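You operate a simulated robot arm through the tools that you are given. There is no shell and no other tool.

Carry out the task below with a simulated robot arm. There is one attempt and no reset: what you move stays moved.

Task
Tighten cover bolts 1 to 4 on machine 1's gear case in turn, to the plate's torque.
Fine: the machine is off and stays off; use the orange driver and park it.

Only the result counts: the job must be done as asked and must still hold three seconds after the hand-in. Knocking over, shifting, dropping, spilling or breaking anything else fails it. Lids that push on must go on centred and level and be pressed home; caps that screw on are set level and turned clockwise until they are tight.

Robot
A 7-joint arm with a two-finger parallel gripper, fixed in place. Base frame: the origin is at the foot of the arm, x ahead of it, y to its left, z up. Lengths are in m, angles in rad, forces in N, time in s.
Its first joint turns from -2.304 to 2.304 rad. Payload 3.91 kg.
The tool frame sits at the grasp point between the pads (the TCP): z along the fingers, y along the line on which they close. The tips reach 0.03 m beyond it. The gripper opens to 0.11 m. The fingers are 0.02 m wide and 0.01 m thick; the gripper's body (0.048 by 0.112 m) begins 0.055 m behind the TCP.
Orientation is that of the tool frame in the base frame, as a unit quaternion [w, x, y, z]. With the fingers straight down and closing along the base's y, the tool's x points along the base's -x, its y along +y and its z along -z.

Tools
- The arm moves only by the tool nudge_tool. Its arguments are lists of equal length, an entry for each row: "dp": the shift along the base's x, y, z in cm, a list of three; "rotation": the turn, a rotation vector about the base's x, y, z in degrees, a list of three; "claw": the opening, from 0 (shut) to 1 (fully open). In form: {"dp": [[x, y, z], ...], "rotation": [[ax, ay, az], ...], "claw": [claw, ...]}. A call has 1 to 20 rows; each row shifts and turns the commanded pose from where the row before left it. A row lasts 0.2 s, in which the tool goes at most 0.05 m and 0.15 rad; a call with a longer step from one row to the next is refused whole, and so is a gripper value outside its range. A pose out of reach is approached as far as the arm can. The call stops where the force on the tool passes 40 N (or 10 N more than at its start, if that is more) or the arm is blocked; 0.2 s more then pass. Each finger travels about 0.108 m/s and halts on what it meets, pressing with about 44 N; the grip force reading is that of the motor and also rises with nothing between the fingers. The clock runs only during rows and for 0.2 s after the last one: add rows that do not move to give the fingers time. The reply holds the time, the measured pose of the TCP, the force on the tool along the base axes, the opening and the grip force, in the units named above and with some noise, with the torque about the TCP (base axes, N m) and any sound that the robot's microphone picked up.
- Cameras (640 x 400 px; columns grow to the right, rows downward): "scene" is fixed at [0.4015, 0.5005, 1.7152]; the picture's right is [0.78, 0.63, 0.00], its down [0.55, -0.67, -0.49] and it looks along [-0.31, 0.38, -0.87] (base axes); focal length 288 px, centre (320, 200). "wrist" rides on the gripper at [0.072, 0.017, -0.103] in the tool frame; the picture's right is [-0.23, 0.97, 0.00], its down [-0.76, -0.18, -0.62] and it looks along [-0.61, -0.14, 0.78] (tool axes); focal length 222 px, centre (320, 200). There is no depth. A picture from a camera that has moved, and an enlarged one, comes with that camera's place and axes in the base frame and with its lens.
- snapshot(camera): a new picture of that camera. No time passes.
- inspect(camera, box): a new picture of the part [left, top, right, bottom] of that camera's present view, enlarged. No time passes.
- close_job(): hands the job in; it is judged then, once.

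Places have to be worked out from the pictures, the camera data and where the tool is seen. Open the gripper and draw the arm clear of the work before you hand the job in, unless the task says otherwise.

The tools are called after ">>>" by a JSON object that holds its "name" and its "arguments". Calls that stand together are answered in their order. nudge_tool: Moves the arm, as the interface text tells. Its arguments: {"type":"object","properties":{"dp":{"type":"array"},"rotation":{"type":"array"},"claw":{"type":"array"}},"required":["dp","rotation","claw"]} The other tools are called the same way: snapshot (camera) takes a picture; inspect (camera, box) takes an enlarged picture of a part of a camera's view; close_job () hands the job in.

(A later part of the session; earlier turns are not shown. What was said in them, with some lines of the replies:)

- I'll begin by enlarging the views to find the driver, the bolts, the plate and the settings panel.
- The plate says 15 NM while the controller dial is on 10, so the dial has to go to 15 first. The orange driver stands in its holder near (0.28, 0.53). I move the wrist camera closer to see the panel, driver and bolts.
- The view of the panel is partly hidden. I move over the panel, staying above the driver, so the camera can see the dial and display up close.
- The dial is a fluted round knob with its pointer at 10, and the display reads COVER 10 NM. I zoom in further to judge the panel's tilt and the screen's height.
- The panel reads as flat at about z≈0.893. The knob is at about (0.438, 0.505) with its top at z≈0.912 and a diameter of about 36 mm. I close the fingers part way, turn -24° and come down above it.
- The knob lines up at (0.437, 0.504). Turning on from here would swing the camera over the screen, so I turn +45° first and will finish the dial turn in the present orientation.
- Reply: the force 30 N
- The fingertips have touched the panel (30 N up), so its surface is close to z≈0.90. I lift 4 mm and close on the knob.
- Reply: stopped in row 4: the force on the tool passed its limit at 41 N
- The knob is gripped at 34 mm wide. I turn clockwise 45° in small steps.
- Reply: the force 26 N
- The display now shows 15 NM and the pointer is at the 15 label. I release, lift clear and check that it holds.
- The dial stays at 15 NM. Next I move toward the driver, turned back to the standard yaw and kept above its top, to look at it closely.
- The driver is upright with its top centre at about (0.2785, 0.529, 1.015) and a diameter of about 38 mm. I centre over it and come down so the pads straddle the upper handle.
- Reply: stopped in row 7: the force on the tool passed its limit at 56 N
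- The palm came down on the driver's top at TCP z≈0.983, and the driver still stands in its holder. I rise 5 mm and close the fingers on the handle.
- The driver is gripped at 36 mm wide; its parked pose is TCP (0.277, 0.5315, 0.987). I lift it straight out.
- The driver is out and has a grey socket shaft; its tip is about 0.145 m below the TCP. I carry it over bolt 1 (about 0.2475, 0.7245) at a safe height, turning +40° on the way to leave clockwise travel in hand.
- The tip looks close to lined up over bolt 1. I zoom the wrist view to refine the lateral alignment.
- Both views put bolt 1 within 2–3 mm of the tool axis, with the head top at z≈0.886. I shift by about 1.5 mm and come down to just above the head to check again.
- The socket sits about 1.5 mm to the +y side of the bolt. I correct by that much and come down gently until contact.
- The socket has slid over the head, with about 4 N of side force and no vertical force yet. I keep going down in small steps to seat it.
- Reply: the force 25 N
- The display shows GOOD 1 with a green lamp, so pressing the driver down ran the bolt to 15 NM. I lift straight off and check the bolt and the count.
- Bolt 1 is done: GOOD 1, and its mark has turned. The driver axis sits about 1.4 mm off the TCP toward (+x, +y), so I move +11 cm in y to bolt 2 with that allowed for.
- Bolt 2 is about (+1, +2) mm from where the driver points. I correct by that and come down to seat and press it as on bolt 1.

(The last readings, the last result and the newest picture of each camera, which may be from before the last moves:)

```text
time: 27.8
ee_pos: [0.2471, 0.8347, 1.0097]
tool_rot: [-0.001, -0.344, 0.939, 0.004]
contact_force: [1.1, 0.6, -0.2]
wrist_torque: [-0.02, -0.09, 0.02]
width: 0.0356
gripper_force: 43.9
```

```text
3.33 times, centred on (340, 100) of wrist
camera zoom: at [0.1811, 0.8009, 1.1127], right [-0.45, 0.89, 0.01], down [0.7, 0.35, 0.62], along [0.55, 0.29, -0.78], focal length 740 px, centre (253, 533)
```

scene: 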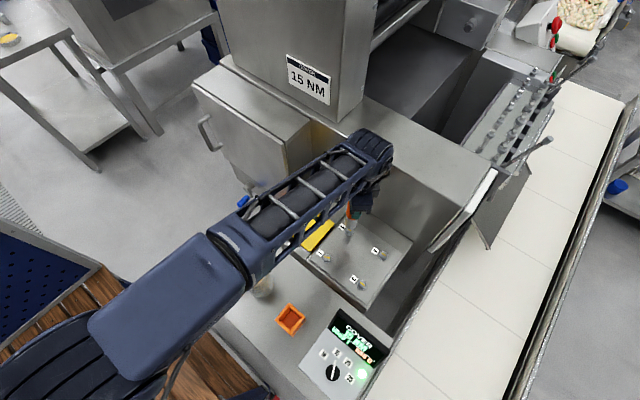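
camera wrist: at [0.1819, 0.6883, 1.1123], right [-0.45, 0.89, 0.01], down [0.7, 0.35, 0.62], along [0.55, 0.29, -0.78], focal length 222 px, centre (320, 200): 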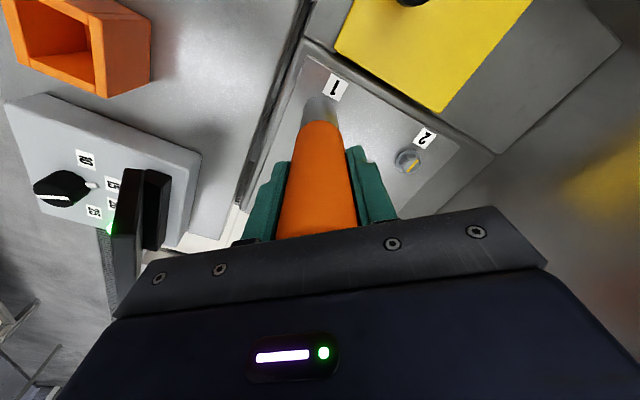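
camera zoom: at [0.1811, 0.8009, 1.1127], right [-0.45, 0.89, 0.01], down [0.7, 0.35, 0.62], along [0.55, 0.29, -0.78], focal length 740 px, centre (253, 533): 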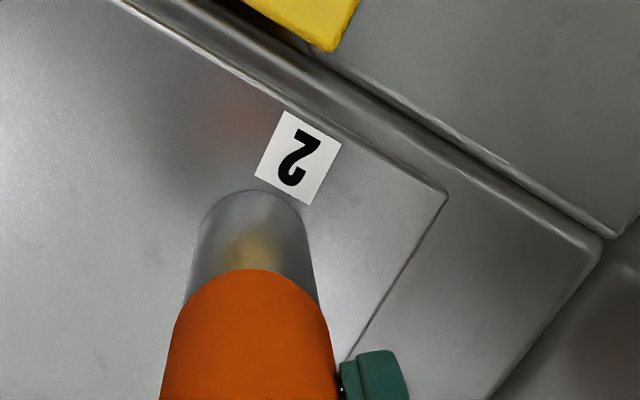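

The socket is seated cleanly with almost no side force, and the lamp has gone out. I press a little further.

>>> {"name": "nudge_tool", "arguments": {"dp": [[0, 0, -0.2], [0, 0, -0.2], [0, 0, 0], [0, 0, 0], [0, 0, 0]], "rotation": [[0, 0, 0], [0, 0, 0], [0, 0, 0], [0, 0, 0], [0, 0, 0]], "claw": [0.2, 0.2, 0.2, 0.2, 0.2]}}

>>> {"name": "inspect", "arguments": {"camera": "scene", "box": [300, 200, 400, 400]}}

>>> {"name": "inspect", "arguments": {"camera": "scene", "box": [310, 200, 390, 280]}}

```text
time: 29.0
ee_pos: [0.2462, 0.8363, 1.0087]
tool_rot: [-0.001, -0.343, 0.939, 0.006]
contact_force: [0.1, -3.6, 33.0]
wrist_torque: [-0.77, 0.14, -0.02]
width: 0.0355
gripper_force: 43.8
```

```text
2.00 times, centred on (350, 300) of scene
camera zoom: at [0.4015, 0.5005, 1.7152], right [0.78, 0.63, 0.0], down [0.55, -0.67, -0.49], along [-0.31, 0.38, -0.87], focal length 576 px, centre (260, 0)
```

zoom: 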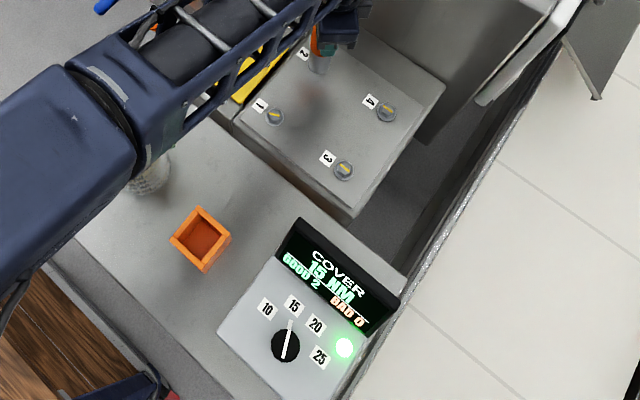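

```text
5.00 times, centred on (350, 240) of scene
camera zoom: at [0.4015, 0.5005, 1.7152], right [0.78, 0.63, 0.0], down [0.55, -0.67, -0.49], along [-0.31, 0.38, -0.87], focal length 1440 px, centre (170, 0)
```

zoom: 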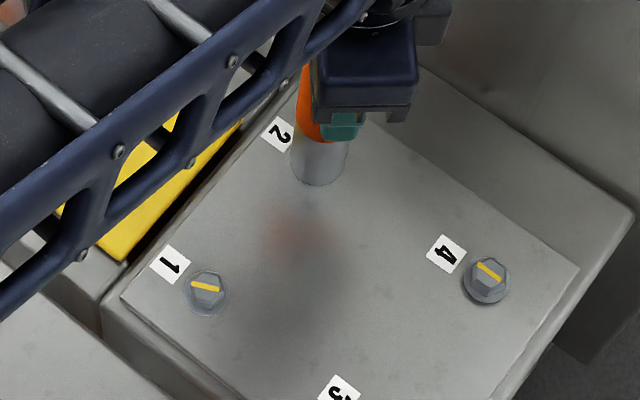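

GOOD 2. I lift off and move to bolt 3 (about 0.375, 0.7245).

>>> {"name": "nudge_tool", "arguments": {"dp": [[0, 0, 1], [0, 0, 2], [0, 0, 3], [0, 0, 0], [3.2, -2.7, 0], [3.2, -2.75, 0], [3.2, -2.75, 0], [3.2, -2.75, 0], [0, 0, 0], [0, 0, 0]], "rotation": [[0, 0, 0], [0, 0, 0], [0, 0, 0], [0, 0, 0], [0, 0, 0], [0, 0, 0], [0, 0, 0], [0, 0, 0], [0, 0, 0], [0, 0, 0]], "claw": [0.2, 0.2, 0.2, 0.2, 0.2, 0.2, 0.2, 0.2, 0.2, 0.2]}}

>>> {"name": "inspect", "arguments": {"camera": "wrist", "box": [260, 40, 420, 160]}}

>>> {"name": "inspect", "arguments": {"camera": "scene", "box": [320, 220, 400, 300]}}

>>> {"name": "snapshot", "arguments": {"camera": "scene"}}

```text
time: 31.2
ee_pos: [0.3764, 0.7241, 1.0627]
tool_rot: [0.0, -0.344, 0.939, 0.004]
contact_force: [0.4, -0.3, -3.9]
wrist_torque: [0.0, 0.0, -0.02]
width: 0.0354
gripper_force: 44.3
```

```text
3.33 times, centred on (340, 100) of wrist
camera zoom: at [0.3102, 0.6906, 1.1665], right [-0.45, 0.89, 0.01], down [0.7, 0.35, 0.62], along [0.55, 0.29, -0.78], focal length 740 px, centre (253, 533)
```

zoom: 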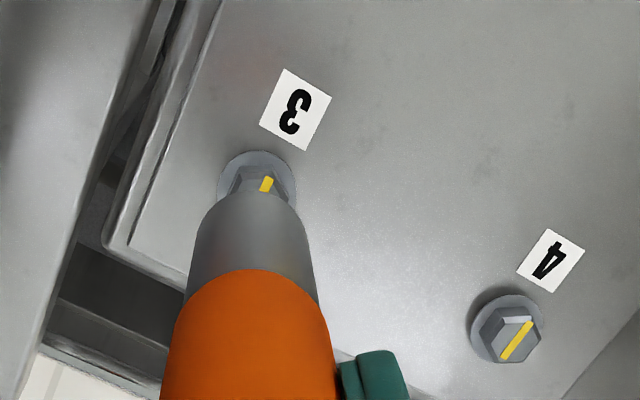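

```text
5.00 times, centred on (360, 260) of scene
camera zoom: at [0.4015, 0.5005, 1.7152], right [0.78, 0.63, 0.0], down [0.55, -0.67, -0.49], along [-0.31, 0.38, -0.87], focal length 1440 px, centre (120, -100)
```

zoom: 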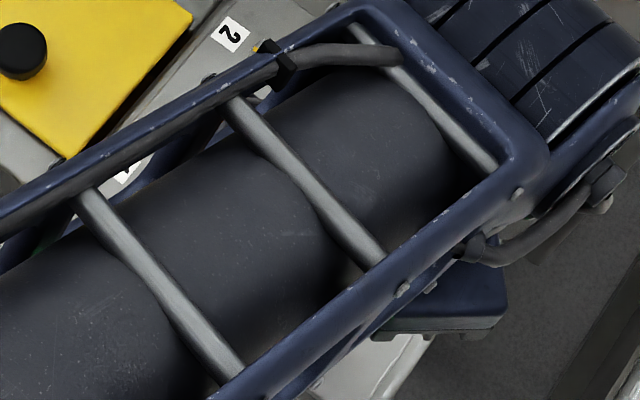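

```text
taken
```

scene: 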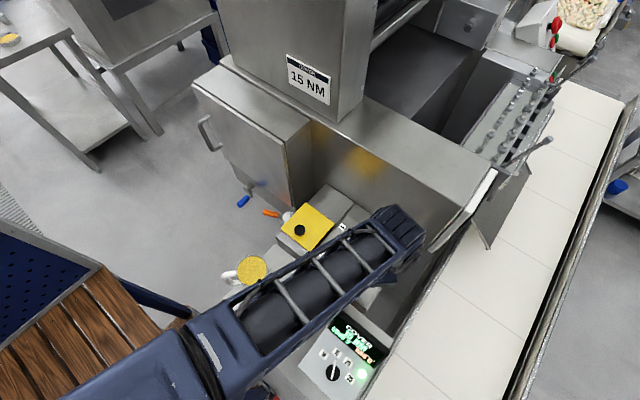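

Compared with the good alignment at bolt 2, bolt 3 looks about 3 mm toward -x. I correct and come down to just above the head, using the number label as the alignment reference.

>>> {"name": "nudge_tool", "arguments": {"dp": [[-0.3, -0.05, -1], [0, 0, -1], [0, 0, -0.6], [0, 0, 0], [0, 0, 0]], "rotation": [[0, 0, 0], [0, 0, 0], [0, 0, 0], [0, 0, 0], [0, 0, 0]], "claw": [0.2, 0.2, 0.2, 0.2, 0.2]}}

>>> {"name": "inspect", "arguments": {"camera": "wrist", "box": [260, 40, 420, 160]}}

```text
time: 32.4
ee_pos: [0.371, 0.724, 1.0392]
tool_rot: [0.0, -0.342, 0.94, 0.004]
contact_force: [-0.3, 0.3, -3.9]
wrist_torque: [0.01, -0.01, 0.03]
width: 0.0356
gripper_force: 44.1
```

```text
3.33 times, centred on (340, 100) of wrist
camera zoom: at [0.3061, 0.6901, 1.1433], right [-0.45, 0.89, 0.01], down [0.7, 0.35, 0.62], along [0.55, 0.29, -0.78], focal length 740 px, centre (253, 533)
```

zoom: 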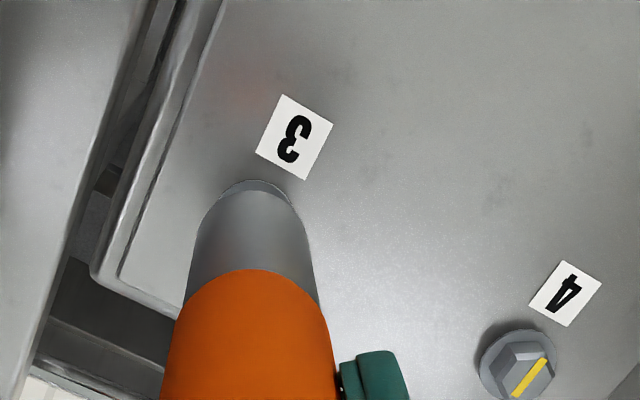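

The label sits where it did relative to the tool on bolt 2, within 0.5 mm, so the alignment is good. I come down and press.

>>> {"name": "nudge_tool", "arguments": {"dp": [[0, 0, -1], [0, 0, -0.6], [0, 0, -0.5], [0, 0, -0.4], [0, 0, -0.4], [0, 0, 0], [0, 0, -0.2], [0, 0, -0.2], [0, 0, 0], [0, 0, 0]], "rotation": [[0, 0, 0], [0, 0, 0], [0, 0, 0], [0, 0, 0], [0, 0, 0], [0, 0, 0], [0, 0, 0], [0, 0, 0], [0, 0, 0], [0, 0, 0]], "claw": [0.2, 0.2, 0.2, 0.2, 0.2, 0.2, 0.2, 0.2, 0.2, 0.2]}}

>>> {"name": "inspect", "arguments": {"camera": "scene", "box": [300, 200, 400, 400]}}

>>> {"name": "inspect", "arguments": {"camera": "wrist", "box": [260, 40, 420, 160]}}

```text
time: 34.6
ee_pos: [0.3729, 0.7252, 1.0094]
tool_rot: [0.0, -0.343, 0.939, 0.005]
contact_force: [1.0, -0.9, 25.9]
wrist_torque: [-0.51, -0.06, 0.0]
width: 0.0356
gripper_force: 43.5
```

```text
2.00 times, centred on (350, 300) of scene
camera zoom: at [0.4015, 0.5005, 1.7152], right [0.78, 0.63, 0.0], down [0.55, -0.67, -0.49], along [-0.31, 0.38, -0.87], focal length 576 px, centre (260, 0)
```

zoom: 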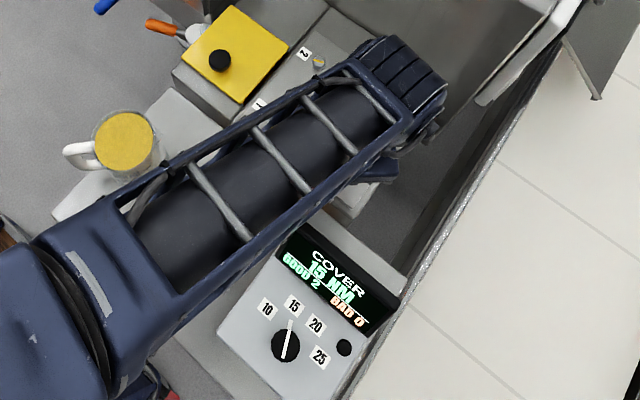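

```text
3.33 times, centred on (340, 100) of wrist
camera zoom: at [0.3057, 0.6902, 1.1122], right [-0.45, 0.89, 0.01], down [0.7, 0.35, 0.62], along [0.55, 0.29, -0.78], focal length 740 px, centre (253, 533)
```

zoom: 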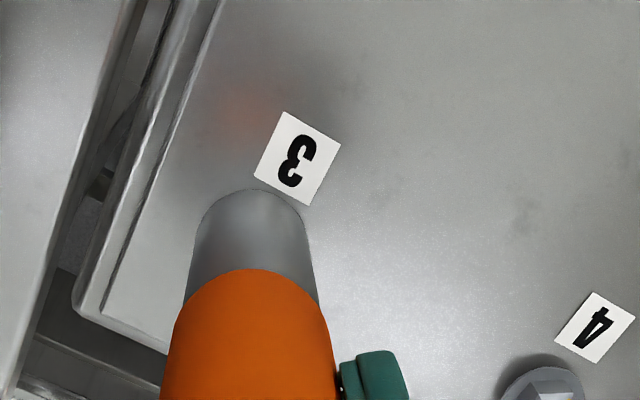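

It still shows GOOD 2 at 26 N, so the driver has not finished. I hold and press slightly more.

>>> {"name": "nudge_tool", "arguments": {"dp": [[0, 0, -0.1], [0, 0, 0], [0, 0, 0], [0, 0, 0]], "rotation": [[0, 0, 0], [0, 0, 0], [0, 0, 0], [0, 0, 0]], "claw": [0.2, 0.2, 0.2, 0.2]}}

>>> {"name": "inspect", "arguments": {"camera": "scene", "box": [300, 200, 400, 400]}}

```text
time: 35.2
ee_pos: [0.3723, 0.7259, 1.0093]
tool_rot: [0.001, -0.343, 0.939, 0.006]
contact_force: [-1.4, -1.6, 8.8]
wrist_torque: [-0.32, 0.02, 0.01]
width: 0.0357
gripper_force: 43.9
stopped in row 2: the force on the tool passed its limit at 41 N (the readings are from after the stop); the commanded pose is now the measured one
```

```text
2.00 times, centred on (350, 300) of scene
camera zoom: at [0.4015, 0.5005, 1.7152], right [0.78, 0.63, 0.0], down [0.55, -0.67, -0.49], along [-0.31, 0.38, -0.87], focal length 576 px, centre (260, 0)
```

zoom: 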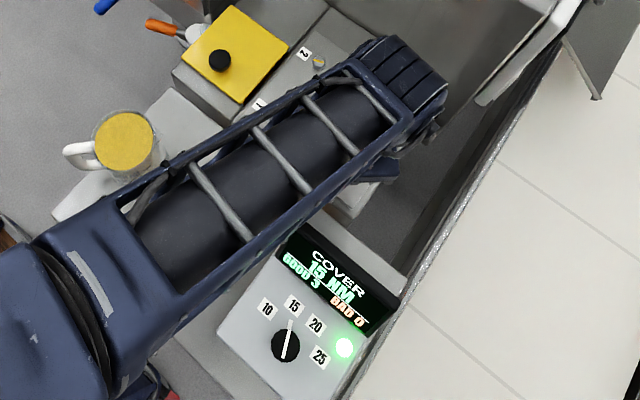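

GOOD 3. I lift off and move +11 cm in y to bolt 4.

>>> {"name": "nudge_tool", "arguments": {"dp": [[0, 0, 1], [0, 0, 2], [0, 0, 3], [0, 0, 0], [0, 3.6, 0], [0, 3.6, 0], [0, 3.7, 0], [0, 0, 0], [0, 0, 0]], "rotation": [[0, 0, 0], [0, 0, 0], [0, 0, 0], [0, 0, 0], [0, 0, 0], [0, 0, 0], [0, 0, 0], [0, 0, 0], [0, 0, 0]], "claw": [0.2, 0.2, 0.2, 0.2, 0.2, 0.2, 0.2, 0.2, 0.2]}}

>>> {"name": "inspect", "arguments": {"camera": "wrist", "box": [260, 40, 420, 160]}}

>>> {"name": "snapshot", "arguments": {"camera": "scene"}}

```text
time: 37.2
ee_pos: [0.3719, 0.8359, 1.0686]
tool_rot: [0.001, -0.344, 0.939, 0.006]
contact_force: [0.0, -1.0, -4.0]
wrist_torque: [0.01, -0.02, -0.01]
width: 0.0357
gripper_force: 44.3
```

```text
3.33 times, centred on (340, 100) of wrist
camera zoom: at [0.3056, 0.8002, 1.1715], right [-0.45, 0.89, 0.01], down [0.7, 0.35, 0.62], along [0.55, 0.29, -0.78], focal length 740 px, centre (253, 533)
```

zoom: 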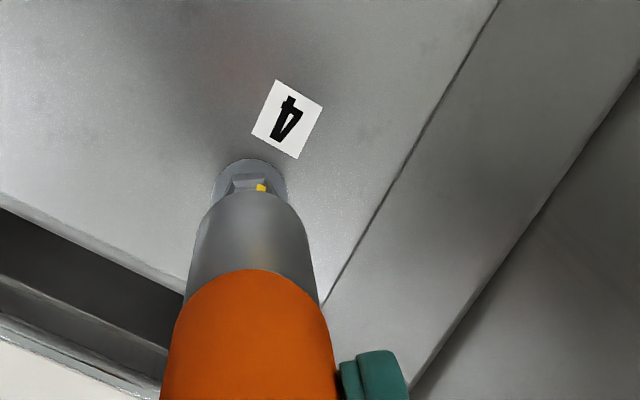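

```text
taken
```

scene: 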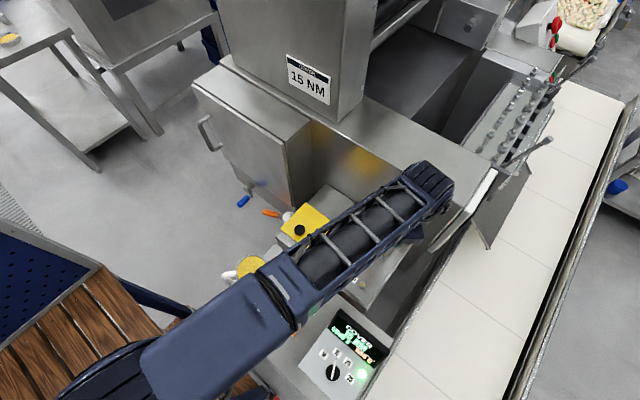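

Bolt 4 is nearly lined up. The tool has picked up about 0.25° of tilt about x, which I take out as I come down to just above the head.

>>> {"name": "nudge_tool", "arguments": {"dp": [[0.05, -0.02, -1], [0, 0, -1.2], [0, 0, -0.8], [0, 0, 0], [0, 0, 0]], "rotation": [[-0.25, 0, 0], [0, 0, 0], [0, 0, 0], [0, 0, 0], [0, 0, 0]], "claw": [0.2, 0.2, 0.2, 0.2, 0.2]}}

>>> {"name": "inspect", "arguments": {"camera": "wrist", "box": [260, 40, 420, 160]}}

```text
time: 38.4
ee_pos: [0.3733, 0.8345, 1.0375]
tool_rot: [-0.001, -0.344, 0.939, 0.003]
contact_force: [0.2, -0.8, -3.9]
wrist_torque: [-0.01, 0.01, -0.03]
width: 0.0355
gripper_force: 43.8
```

```text
3.33 times, centred on (340, 100) of wrist
camera zoom: at [0.3063, 0.8004, 1.1409], right [-0.45, 0.89, 0.01], down [0.7, 0.35, 0.62], along [0.55, 0.29, -0.78], focal length 740 px, centre (253, 533)
```

zoom: 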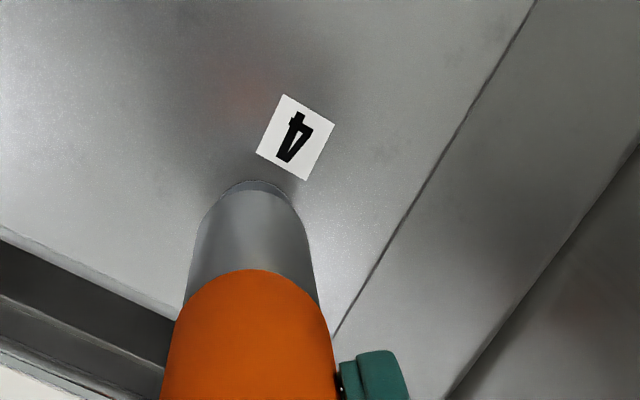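

The label is at (295, 137), which matches the bolt 3 approach almost exactly. I come down and press.

>>> {"name": "nudge_tool", "arguments": {"dp": [[0, 0, -1], [0, 0, -0.6], [0, 0, -0.5], [0, 0, -0.4], [0, 0, -0.3], [0, 0, 0], [0, 0, -0.2], [0, 0, -0.2], [0, 0, 0], [0, 0, 0]], "rotation": [[0, 0, 0], [0, 0, 0], [0, 0, 0], [0, 0, 0], [0, 0, 0], [0, 0, 0], [0, 0, 0], [0, 0, 0], [0, 0, 0], [0, 0, 0]], "claw": [0.2, 0.2, 0.2, 0.2, 0.2, 0.2, 0.2, 0.2, 0.2, 0.2]}}

>>> {"name": "inspect", "arguments": {"camera": "scene", "box": [300, 200, 400, 400]}}

```text
time: 40.6
ee_pos: [0.3735, 0.8345, 1.0078]
tool_rot: [0.001, -0.343, 0.939, 0.006]
contact_force: [4.2, 1.1, 41.4]
wrist_torque: [-0.24, -0.35, 0.02]
width: 0.0355
gripper_force: 43.3
```

```text
2.00 times, centred on (350, 300) of scene
camera zoom: at [0.4015, 0.5005, 1.7152], right [0.78, 0.63, 0.0], down [0.55, -0.67, -0.49], along [-0.31, 0.38, -0.87], focal length 576 px, centre (260, 0)
```

zoom: 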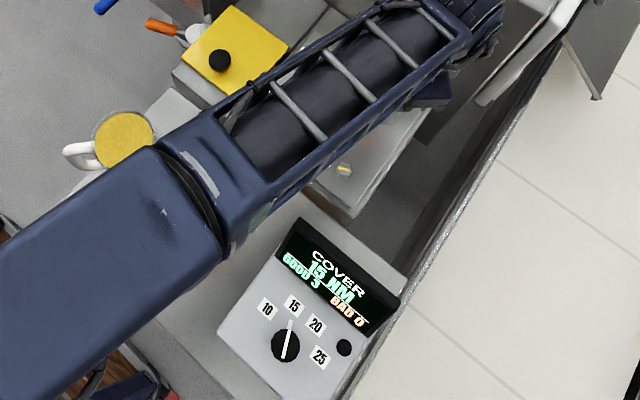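

The force is at 41 N and the driver is likely running. I hold for a moment and look again.

>>> {"name": "nudge_tool", "arguments": {"dp": [[0, 0, 0], [0, 0, 0], [0, 0, 0]], "rotation": [[0, 0, 0], [0, 0, 0], [0, 0, 0]], "claw": [0.2, 0.2, 0.2]}}

>>> {"name": "inspect", "arguments": {"camera": "scene", "box": [300, 200, 400, 400]}}

```text
time: 41.4
ee_pos: [0.3719, 0.8345, 1.009]
tool_rot: [0.001, -0.343, 0.939, 0.005]
contact_force: [5.1, 7.0, 50.1]
wrist_torque: [0.32, -0.61, 0.07]
width: 0.0359
gripper_force: 43.9
```

```text
2.00 times, centred on (350, 300) of scene
camera zoom: at [0.4015, 0.5005, 1.7152], right [0.78, 0.63, 0.0], down [0.55, -0.67, -0.49], along [-0.31, 0.38, -0.87], focal length 576 px, centre (260, 0)
```

zoom: 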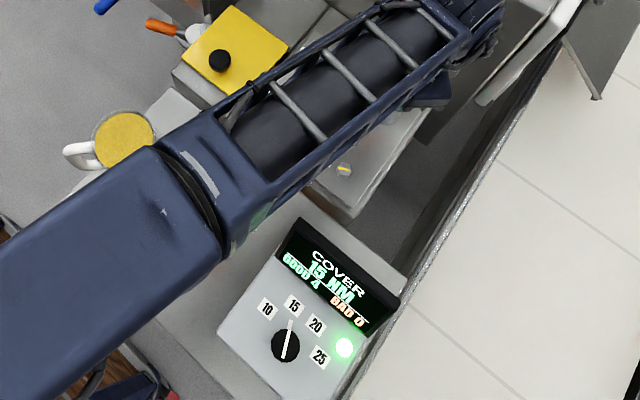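

GOOD 4, BAD 0. I lift clear and carry the driver back above its holder, turning back -40°.

>>> {"name": "nudge_tool", "arguments": {"dp": [[0, 0, 1], [0, 0, 3], [0, 0, 5], [0, 0, 5], [-1.35, -4.3, 0], [-1.35, -4.3, 0], [-1.35, -4.3, 0], [-1.35, -4.3, 0], [-1.35, -4.3, 0], [-1.35, -4.3, 0], [-1.4, -4.5, 0], [0, 0, 0], [0, 0, 0]], "rotation": [[0, 0, 0], [0, 0, 0], [0, 0, 0], [0, 0, 0], [0, 0, -6], [0, 0, -6], [0, 0, -6], [0, 0, -6], [0, 0, -6], [0, 0, -6], [0, 0, -4], [0, 0, 0], [0, 0, 0]], "claw": [0.2, 0.2, 0.2, 0.2, 0.2, 0.2, 0.2, 0.2, 0.2, 0.2, 0.2, 0.2, 0.2]}}

>>> {"name": "snapshot", "arguments": {"camera": "wrist"}}

>>> {"name": "inspect", "arguments": {"camera": "wrist", "box": [240, 20, 400, 140]}}

>>> {"name": "inspect", "arguments": {"camera": "scene", "box": [280, 200, 420, 300]}}

>>> {"name": "snapshot", "arguments": {"camera": "scene"}}

```text
time: 44.2
ee_pos: [0.2767, 0.5302, 1.1455]
tool_rot: [0.001, -0.001, 1.0, 0.004]
contact_force: [0.4, 1.0, -4.5]
wrist_torque: [-0.02, 0.02, -0.02]
width: 0.0353
gripper_force: 44.1
```

```text
taken
camera wrist: at [0.2043, 0.5472, 1.2479], right [0.23, 0.97, 0.01], down [0.76, -0.18, 0.62], along [0.61, -0.14, -0.78], focal length 222 px, centre (320, 200)
```

wrist: 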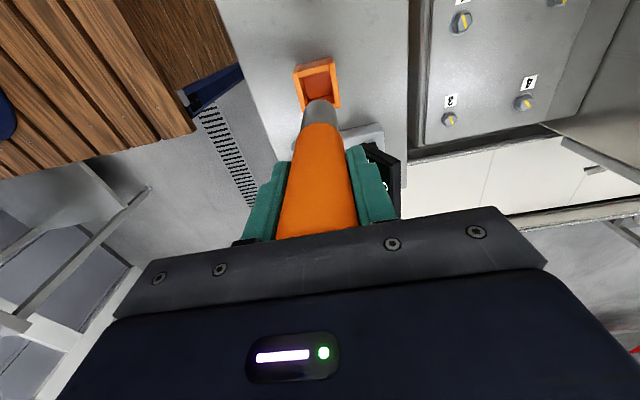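

```text
3.33 times, centred on (320, 80) of wrist
camera zoom: at [0.2043, 0.5472, 1.2479], right [0.23, 0.97, 0.01], down [0.76, -0.18, 0.62], along [0.61, -0.14, -0.78], focal length 740 px, centre (320, 600)
```

zoom: 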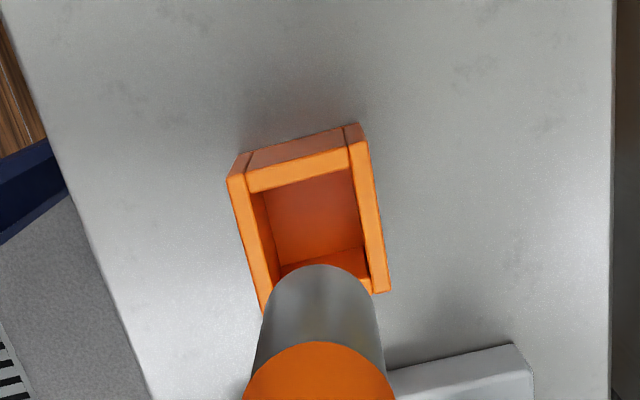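

```text
4.00 times, centred on (350, 250) of scene
camera zoom: at [0.4015, 0.5005, 1.7152], right [0.78, 0.63, 0.0], down [0.55, -0.67, -0.49], along [-0.31, 0.38, -0.87], focal length 1152 px, centre (200, 0)
```

zoom: 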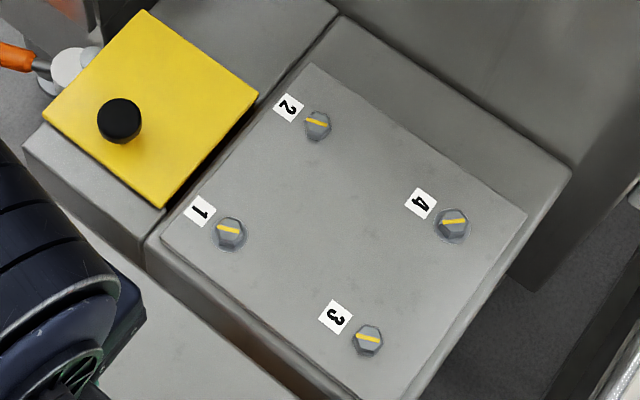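

```text
taken
```

scene: 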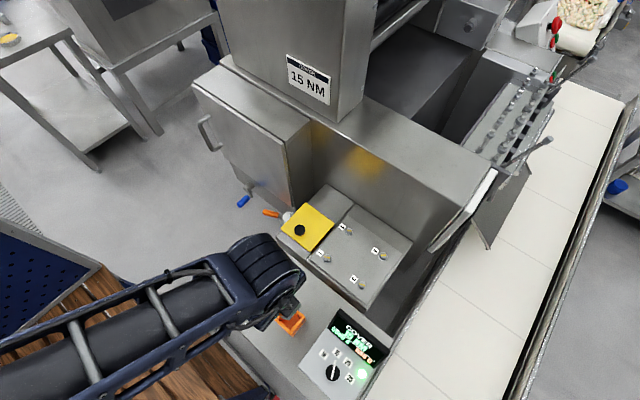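

The marks on all four bolts have turned and the display agrees. The driver slid up a few mm in the grip. The holder centre is about 2–3 mm toward -y, so I shift and come down part way to check.

>>> {"name": "nudge_tool", "arguments": {"dp": [[0.1, -0.25, -3], [0, 0, -4], [0, 0, -2.5], [0, 0, 0], [0, 0, 0]], "rotation": [[0, 0, 0], [0, 0, 0], [0, 0, 0], [0, 0, 0], [0, 0, 0]], "claw": [0.2, 0.2, 0.2, 0.2, 0.2]}}

>>> {"name": "inspect", "arguments": {"camera": "wrist", "box": [240, 40, 400, 160]}}

>>> {"name": "inspect", "arguments": {"camera": "scene", "box": [240, 270, 340, 350]}}

```text
time: 45.4
ee_pos: [0.2787, 0.5296, 1.0511]
tool_rot: [0.001, -0.001, 1.0, 0.003]
contact_force: [0.4, 0.2, -3.7]
wrist_torque: [0.04, -0.01, -0.02]
width: 0.0356
gripper_force: 43.6
```

```text
3.33 times, centred on (320, 100) of wrist
camera zoom: at [0.2062, 0.5445, 1.1535], right [0.22, 0.97, 0.01], down [0.76, -0.18, 0.62], along [0.61, -0.13, -0.78], focal length 740 px, centre (320, 533)
```

zoom: 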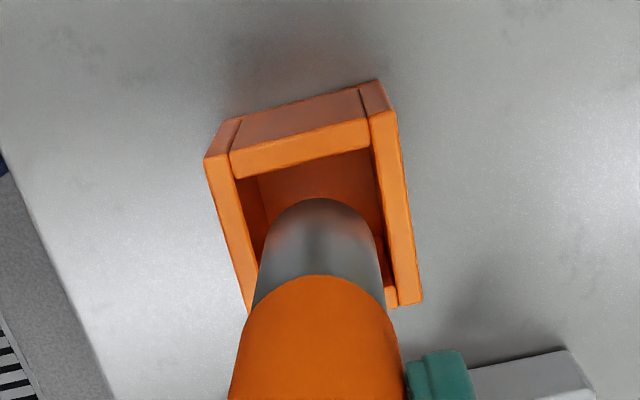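

```text
5.00 times, centred on (290, 310) of scene
camera zoom: at [0.4015, 0.5005, 1.7152], right [0.78, 0.63, 0.0], down [0.55, -0.67, -0.49], along [-0.31, 0.38, -0.87], focal length 1440 px, centre (470, -350)
```

zoom: 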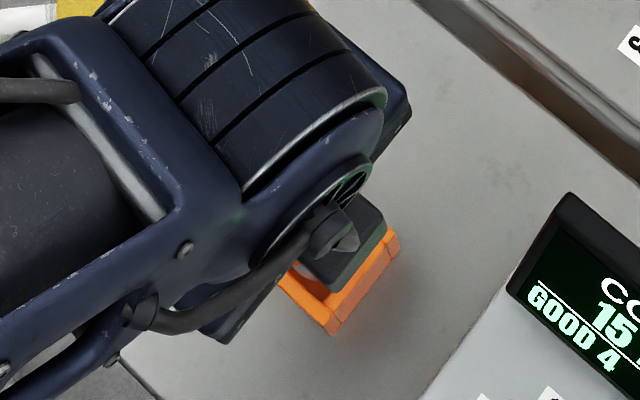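

The shaft is inside the rim outline with clearance on the visible sides. I lower it slowly, watching the force.

>>> {"name": "nudge_tool", "arguments": {"dp": [[0.1, 0, -1], [0, 0, -1.2], [0, 0, -1.2], [0, 0, -1], [0, 0, -0.8], [0, 0, 0]], "rotation": [[0, 0, 0], [0, 0, 0], [0, 0, 0], [0, 0, 0], [0, 0, 0], [0, 0, 0]], "claw": [0.2, 0.2, 0.2, 0.2, 0.2, 0.2]}}

>>> {"name": "inspect", "arguments": {"camera": "wrist", "box": [240, 40, 400, 160]}}

```text
time: 45.9
ee_pos: [0.2799, 0.5323, 1.0412]
tool_rot: [0.002, 0.0, 1.0, 0.006]
contact_force: [-0.4, -2.1, 14.8]
wrist_torque: [-0.3, -0.23, -0.04]
width: 0.0356
gripper_force: 44.3
stopped in row 2: the force on the tool passed its limit at 64 N (the readings are from after the stop); the commanded pose is now the measured one
```

```text
3.33 times, centred on (320, 100) of wrist
camera zoom: at [0.2077, 0.5461, 1.1443], right [0.22, 0.97, 0.01], down [0.76, -0.18, 0.62], along [0.61, -0.13, -0.78], focal length 740 px, centre (320, 533)
```

zoom: 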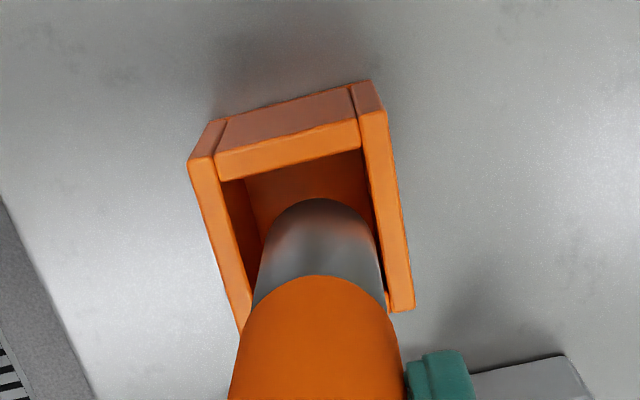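

The socket met the +x rim of the holder; the torque puts the contact about 19 mm toward +x. I lift off and check that the holder has not moved.

>>> {"name": "nudge_tool", "arguments": {"dp": [[0, 0, 1], [0, 0, 2], [0, 0, 3], [0, 0, 0], [0, 0, 0]], "rotation": [[-0.25, 0, 0], [0, 0, 0], [0, 0, 0], [0, 0, 0], [0, 0, 0]], "claw": [0.2, 0.2, 0.2, 0.2, 0.2]}}

>>> {"name": "inspect", "arguments": {"camera": "scene", "box": [240, 270, 340, 350]}}

>>> {"name": "inspect", "arguments": {"camera": "wrist", "box": [240, 20, 400, 140]}}

>>> {"name": "snapshot", "arguments": {"camera": "wrist"}}

```text
time: 47.1
ee_pos: [0.2825, 0.5285, 1.1019]
tool_rot: [0.002, 0.0, 1.0, 0.003]
contact_force: [0.2, 0.6, -4.7]
wrist_torque: [-0.03, -0.04, 0.0]
width: 0.0358
gripper_force: 44.0
```

```text
5.00 times, centred on (290, 310) of scene
camera zoom: at [0.4015, 0.5005, 1.7152], right [0.78, 0.63, 0.0], down [0.55, -0.67, -0.49], along [-0.31, 0.38, -0.87], focal length 1440 px, centre (470, -350)
```

zoom: 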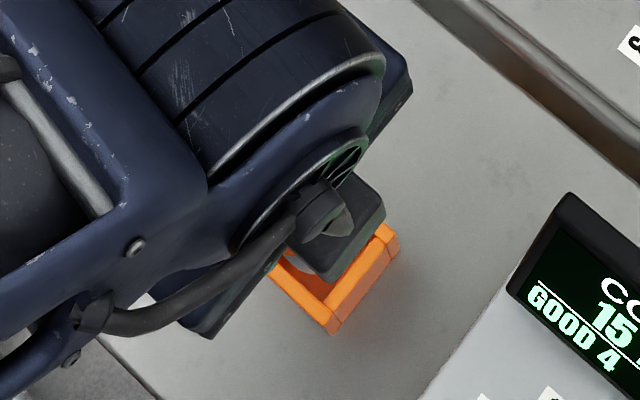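

```text
3.33 times, centred on (320, 80) of wrist
camera zoom: at [0.209, 0.5446, 1.204], right [0.23, 0.97, 0.01], down [0.76, -0.18, 0.62], along [0.61, -0.14, -0.78], focal length 740 px, centre (320, 600)
```

zoom: 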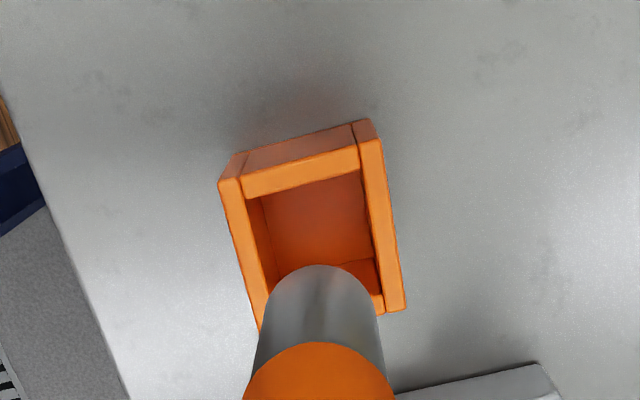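

```text
taken
camera wrist: at [0.209, 0.5446, 1.204], right [0.23, 0.97, 0.01], down [0.76, -0.18, 0.62], along [0.61, -0.14, -0.78], focal length 222 px, centre (320, 200)
```

wrist: 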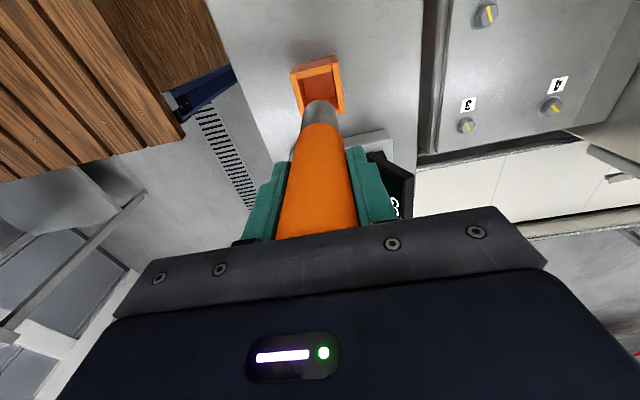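

The holder is unmoved; its rim is at z≈0.903 and its inside is about 43 mm square, centred on (0.278, 0.527). The socket tip sits about 3 mm forward of the TCP, so I shift (-6, -1) mm and come down to the rim again.

>>> {"name": "nudge_tool", "arguments": {"dp": [[-0.62, -0.1, 0], [0, 0, -2], [0, 0, -2], [0, 0, -1], [0, 0, 0], [0, 0, 0]], "rotation": [[0, 0, 0], [0, 0, 0], [0, 0, 0], [0, 0, 0], [0, 0, 0], [0, 0, 0]], "claw": [0.2, 0.2, 0.2, 0.2, 0.2, 0.2]}}

>>> {"name": "inspect", "arguments": {"camera": "wrist", "box": [240, 40, 400, 160]}}

```text
time: 48.5
ee_pos: [0.2744, 0.5279, 1.0505]
tool_rot: [0.002, -0.001, 1.0, 0.003]
contact_force: [-0.7, -0.4, -4.5]
wrist_torque: [0.01, -0.03, -0.02]
width: 0.0355
gripper_force: 43.9
```

```text
3.33 times, centred on (320, 100) of wrist
camera zoom: at [0.2012, 0.5436, 1.1534], right [0.22, 0.97, 0.01], down [0.76, -0.18, 0.62], along [0.61, -0.14, -0.78], focal length 740 px, centre (320, 533)
```

zoom: 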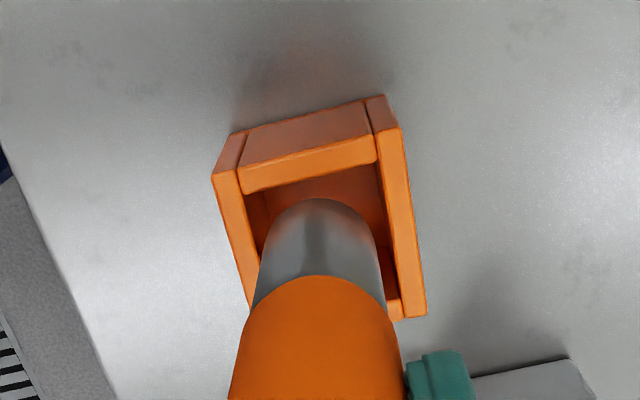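

The tip is inside the rim outline and about 2–3 mm toward -x of centre. I shift +1.5 mm in x and lower in small steps.

>>> {"name": "nudge_tool", "arguments": {"dp": [[0.15, 0, -0.3], [0, 0, -0.4], [0, 0, -0.4], [0, 0, -0.4], [0, 0, -0.4], [0, 0, -0.4], [0, 0, 0]], "rotation": [[0, 0, 0], [0, 0, 0], [0, 0, 0], [0, 0, 0], [0, 0, 0], [0, 0, 0], [0, 0, 0]], "claw": [0.2, 0.2, 0.2, 0.2, 0.2, 0.2, 0.2]}}

>>> {"name": "inspect", "arguments": {"camera": "wrist", "box": [240, 40, 400, 160]}}

```text
time: 50.1
ee_pos: [0.2772, 0.5302, 1.0272]
tool_rot: [0.002, -0.001, 1.0, 0.003]
contact_force: [-0.1, -0.2, -4.1]
wrist_torque: [-0.01, 0.0, 0.0]
width: 0.0355
gripper_force: 43.6
```

```text
3.33 times, centred on (320, 100) of wrist
camera zoom: at [0.203, 0.5451, 1.1303], right [0.22, 0.97, 0.01], down [0.76, -0.18, 0.62], along [0.61, -0.14, -0.78], focal length 740 px, centre (320, 533)
```

zoom: 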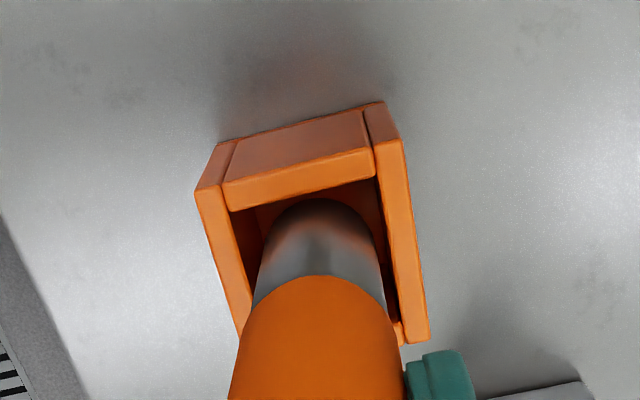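

The tip is now inside the holder with no contact force. I keep lowering until it touches the floor of the holder.

>>> {"name": "nudge_tool", "arguments": {"dp": [[0, 0, -0.6], [0, 0, -0.6], [0, 0, -0.6], [0, 0, -0.6], [0, 0, -0.5], [0, 0, -0.4], [0, 0, -0.4], [0, 0, 0]], "rotation": [[0, 0, 0], [0, 0, 0], [0, 0, 0], [0, 0, 0], [0, 0, 0], [0, 0, 0], [0, 0, 0], [0, 0, 0]], "claw": [0.2, 0.2, 0.2, 0.2, 0.2, 0.2, 0.2, 0.2]}}

>>> {"name": "inspect", "arguments": {"camera": "wrist", "box": [240, 40, 400, 160]}}

```text
time: 51.9
ee_pos: [0.2755, 0.5289, 0.989]
tool_rot: [0.002, -0.001, 1.0, 0.003]
contact_force: [0.0, -0.3, -5.3]
wrist_torque: [-0.04, 0.02, -0.01]
width: 0.0357
gripper_force: 43.9
```

```text
3.33 times, centred on (320, 100) of wrist
camera zoom: at [0.203, 0.5449, 1.0928], right [0.23, 0.97, 0.01], down [0.76, -0.18, 0.62], along [0.61, -0.14, -0.78], focal length 740 px, centre (320, 533)
```

zoom: 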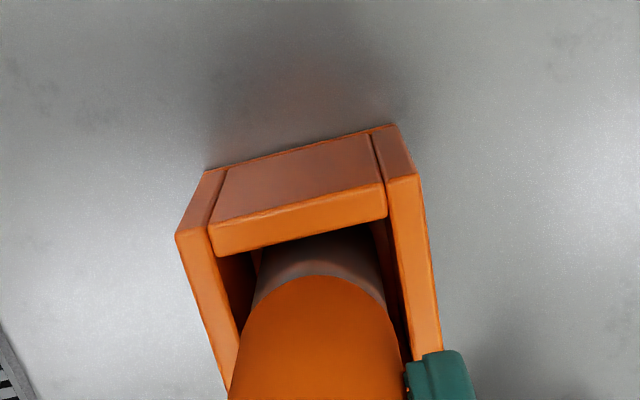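

There is no contact yet at z=0.989. I go on in 2 mm steps.

>>> {"name": "nudge_tool", "arguments": {"dp": [[0, 0, -0.2], [0, 0, -0.2], [0, 0, -0.2], [0, 0, 0], [0, 0, 0]], "rotation": [[0, 0, 0], [0, 0, 0], [0, 0, 0], [0, 0, 0], [0, 0, 0]], "claw": [0.2, 0.2, 0.2, 0.2, 0.2]}}

```text
time: 52.7
ee_pos: [0.2763, 0.5292, 0.9866]
tool_rot: [0.001, -0.001, 1.0, 0.004]
contact_force: [-0.6, -3.6, 13.2]
wrist_torque: [-0.48, 0.43, 0.03]
width: 0.0354
gripper_force: 43.9
stopped in row 4: the force on the tool passed its limit at 45 N (the readings are from after the stop); the commanded pose is now the measured one
```

It bottomed out at TCP z≈0.986, the same height it was parked at originally. I open the gripper and check it stands.

>>> {"name": "nudge_tool", "arguments": {"dp": [[0, 0, 0], [0, 0, 0], [0, 0, 0], [0, 0, 0]], "rotation": [[0, 0, 0], [0, 0, 0], [0, 0, 0], [0, 0, 0]], "claw": [0.45, 0.8, 1, 1]}}

>>> {"name": "snapshot", "arguments": {"camera": "wrist"}}

```text
time: 53.7
ee_pos: [0.2773, 0.5302, 0.9869]
tool_rot: [0.002, -0.001, 1.0, 0.004]
contact_force: [0.3, -0.3, -0.1]
wrist_torque: [0.01, -0.04, 0.02]
width: 0.11
gripper_force: 0.0
```

```text
taken
camera wrist: at [0.2032, 0.5456, 1.0891], right [0.23, 0.97, 0.01], down [0.76, -0.18, 0.63], along [0.61, -0.14, -0.78], focal length 222 px, centre (320, 200)
```

wrist: 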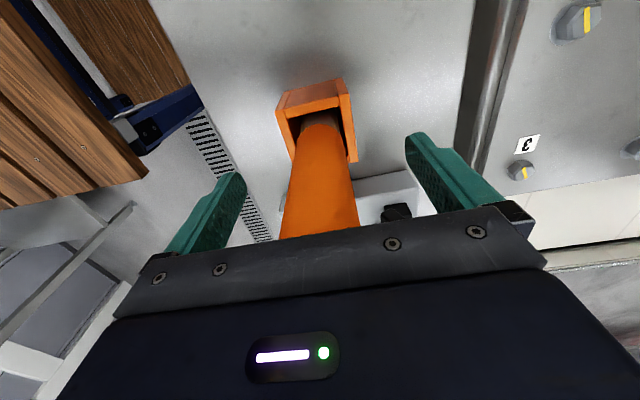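

The driver stands in the holder as it did at the start. I raise the arm straight up and withdraw toward the starting pose.

>>> {"name": "nudge_tool", "arguments": {"dp": [[0, 0, 2], [0, 0, 4], [0, 0, 5], [0, 0, 5], [0, 0, 4], [-4, 0.5, 4], [-4, 0.5, 4], [-4, 0.5, 4], [-4, 0.5, 3], [0, 0, 0], [0, 0, 0]], "rotation": [[0, 0, 0], [0, 0, 0], [0, 0, 0], [0, 0, 0], [0, 0, 0], [0, 0, 0], [0, 0, 0], [0, 0, 0], [0, 0, 0], [0, 0, 0], [0, 0, 0]], "claw": [1, 1, 1, 1, 1, 1, 1, 1, 1, 1, 1]}}

>>> {"name": "snapshot", "arguments": {"camera": "scene"}}

>>> {"name": "inspect", "arguments": {"camera": "scene", "box": [210, 275, 410, 400]}}

>>> {"name": "inspect", "arguments": {"camera": "scene", "box": [280, 200, 420, 300]}}

```text
refused: row 6 steps farther than a row can; nothing moved
```

```text
taken
```

scene: 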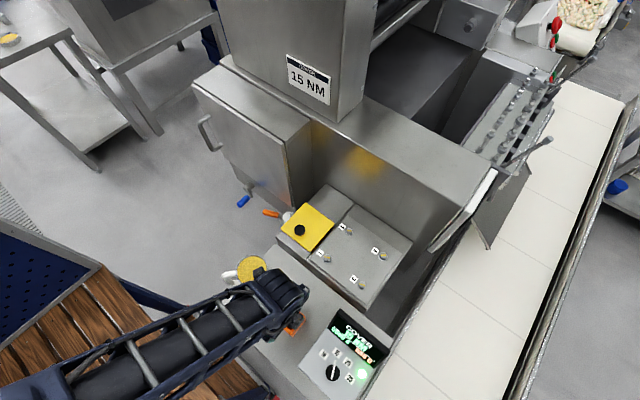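

```text
3.20 times, centred on (310, 338) of scene
camera zoom: at [0.4015, 0.5005, 1.7152], right [0.78, 0.63, 0.0], down [0.55, -0.67, -0.49], along [-0.31, 0.38, -0.87], focal length 922 px, centre (352, -240)
```

zoom: 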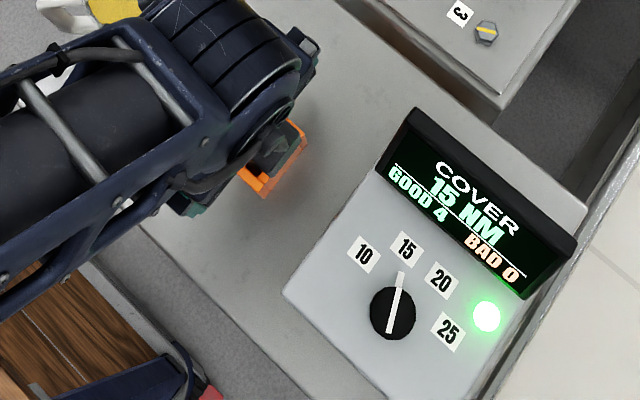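

```text
4.00 times, centred on (350, 250) of scene
camera zoom: at [0.4015, 0.5005, 1.7152], right [0.78, 0.63, 0.0], down [0.55, -0.67, -0.49], along [-0.31, 0.38, -0.87], focal length 1152 px, centre (200, 0)
```

zoom: 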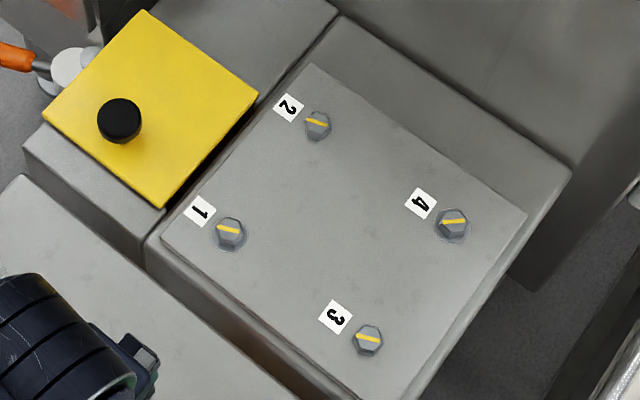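

The display reads COVER 15 NM, GOOD 4, BAD 0. The retreat was refused because a diagonal row was too long, so I send it again with shorter steps.

>>> {"name": "nudge_tool", "arguments": {"dp": [[0, 0, 2], [0, 0, 4], [0, 0, 4], [0, 0, 4], [0, 0, 4], [0, 0, 4], [-3, 0.3, 3], [-3, 0.3, 3], [-3, 0.3, 3], [-3, 0.3, 3], [-3, 0.3, 2], [0, 0, 0], [0, 0, 0]], "rotation": [[0, 0, 0], [0, 0, 0], [0, 0, 0], [0, 0, 0], [0, 0, 0], [0, 0, 0], [0, 0, 0], [0, 0, 0], [0, 0, 0], [0, 0, 0], [0, 0, 0], [0, 0, 0], [0, 0, 0]], "claw": [1, 1, 1, 1, 1, 1, 1, 1, 1, 1, 1, 1, 1]}}

>>> {"name": "snapshot", "arguments": {"camera": "scene"}}

>>> {"name": "inspect", "arguments": {"camera": "scene", "box": [210, 275, 410, 400]}}

>>> {"name": "snapshot", "arguments": {"camera": "wrist"}}

```text
time: 56.5
ee_pos: [0.1245, 0.5453, 1.3442]
tool_rot: [0.002, -0.001, 1.0, 0.004]
contact_force: [-0.5, -0.3, -0.1]
wrist_torque: [0.0, 0.03, 0.01]
width: 0.1103
gripper_force: 0.0
```

```text
taken
```

scene: 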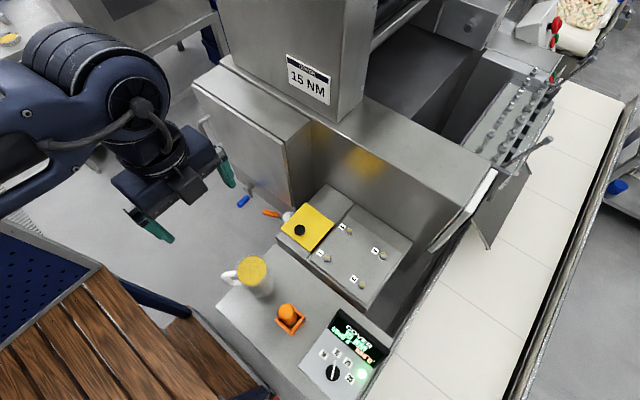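

```text
3.20 times, centred on (310, 338) of scene
camera zoom: at [0.4015, 0.5005, 1.7152], right [0.78, 0.63, 0.0], down [0.55, -0.67, -0.49], along [-0.31, 0.38, -0.87], focal length 922 px, centre (352, -240)
```

zoom: 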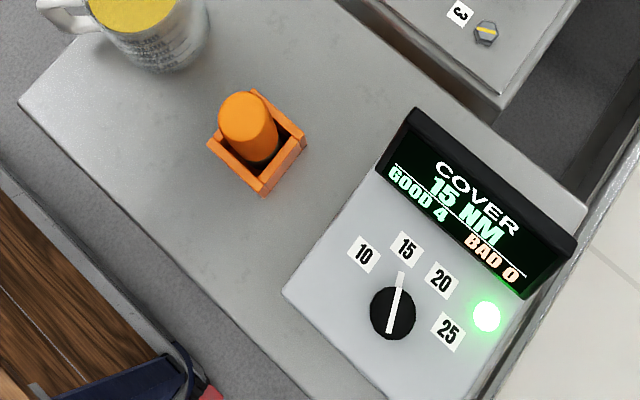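

```text
taken
camera wrist: at [0.052, 0.561, 1.4469], right [0.23, 0.97, 0.01], down [0.76, -0.18, 0.63], along [0.61, -0.14, -0.78], focal length 222 px, centre (320, 200)
```

wrist: 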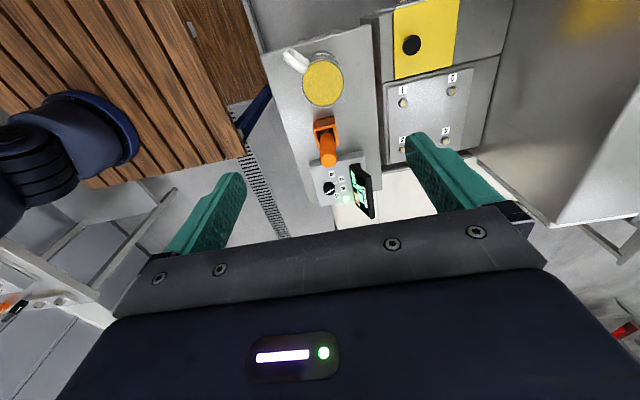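

The four bolts are tightened in order at 15 NM with GOOD 4 and BAD 0. The driver is parked upright in its holder, nothing else has moved, and the arm is clear with the gripper open. I hand in.

>>> {"name": "close_job", "arguments": {}}

```text
The job is handed in.
```

I tightened cover bolts 1 to 4 on machine 1's gear case in turn, at the plate's 15 NM. The controller's final display reads COVER 15 NM, GOOD 4, BAD 0, with the green lamp lit.

- **Torque setting:** the dial was on 10 NM, so I turned it to 15 before the first bolt. It is still at 15.
- **Driver:** the orange driver is back upright in its holder. On the first try at parking it, the socket hit the holder's rim (64 N). I lifted off, checked the holder hadn't moved, and then seated the driver at its original depth.
- **Everything else:** I didn't touch the machine's levers or the mug, and the machine stayed off. The arm is drawn clear with the gripper open.
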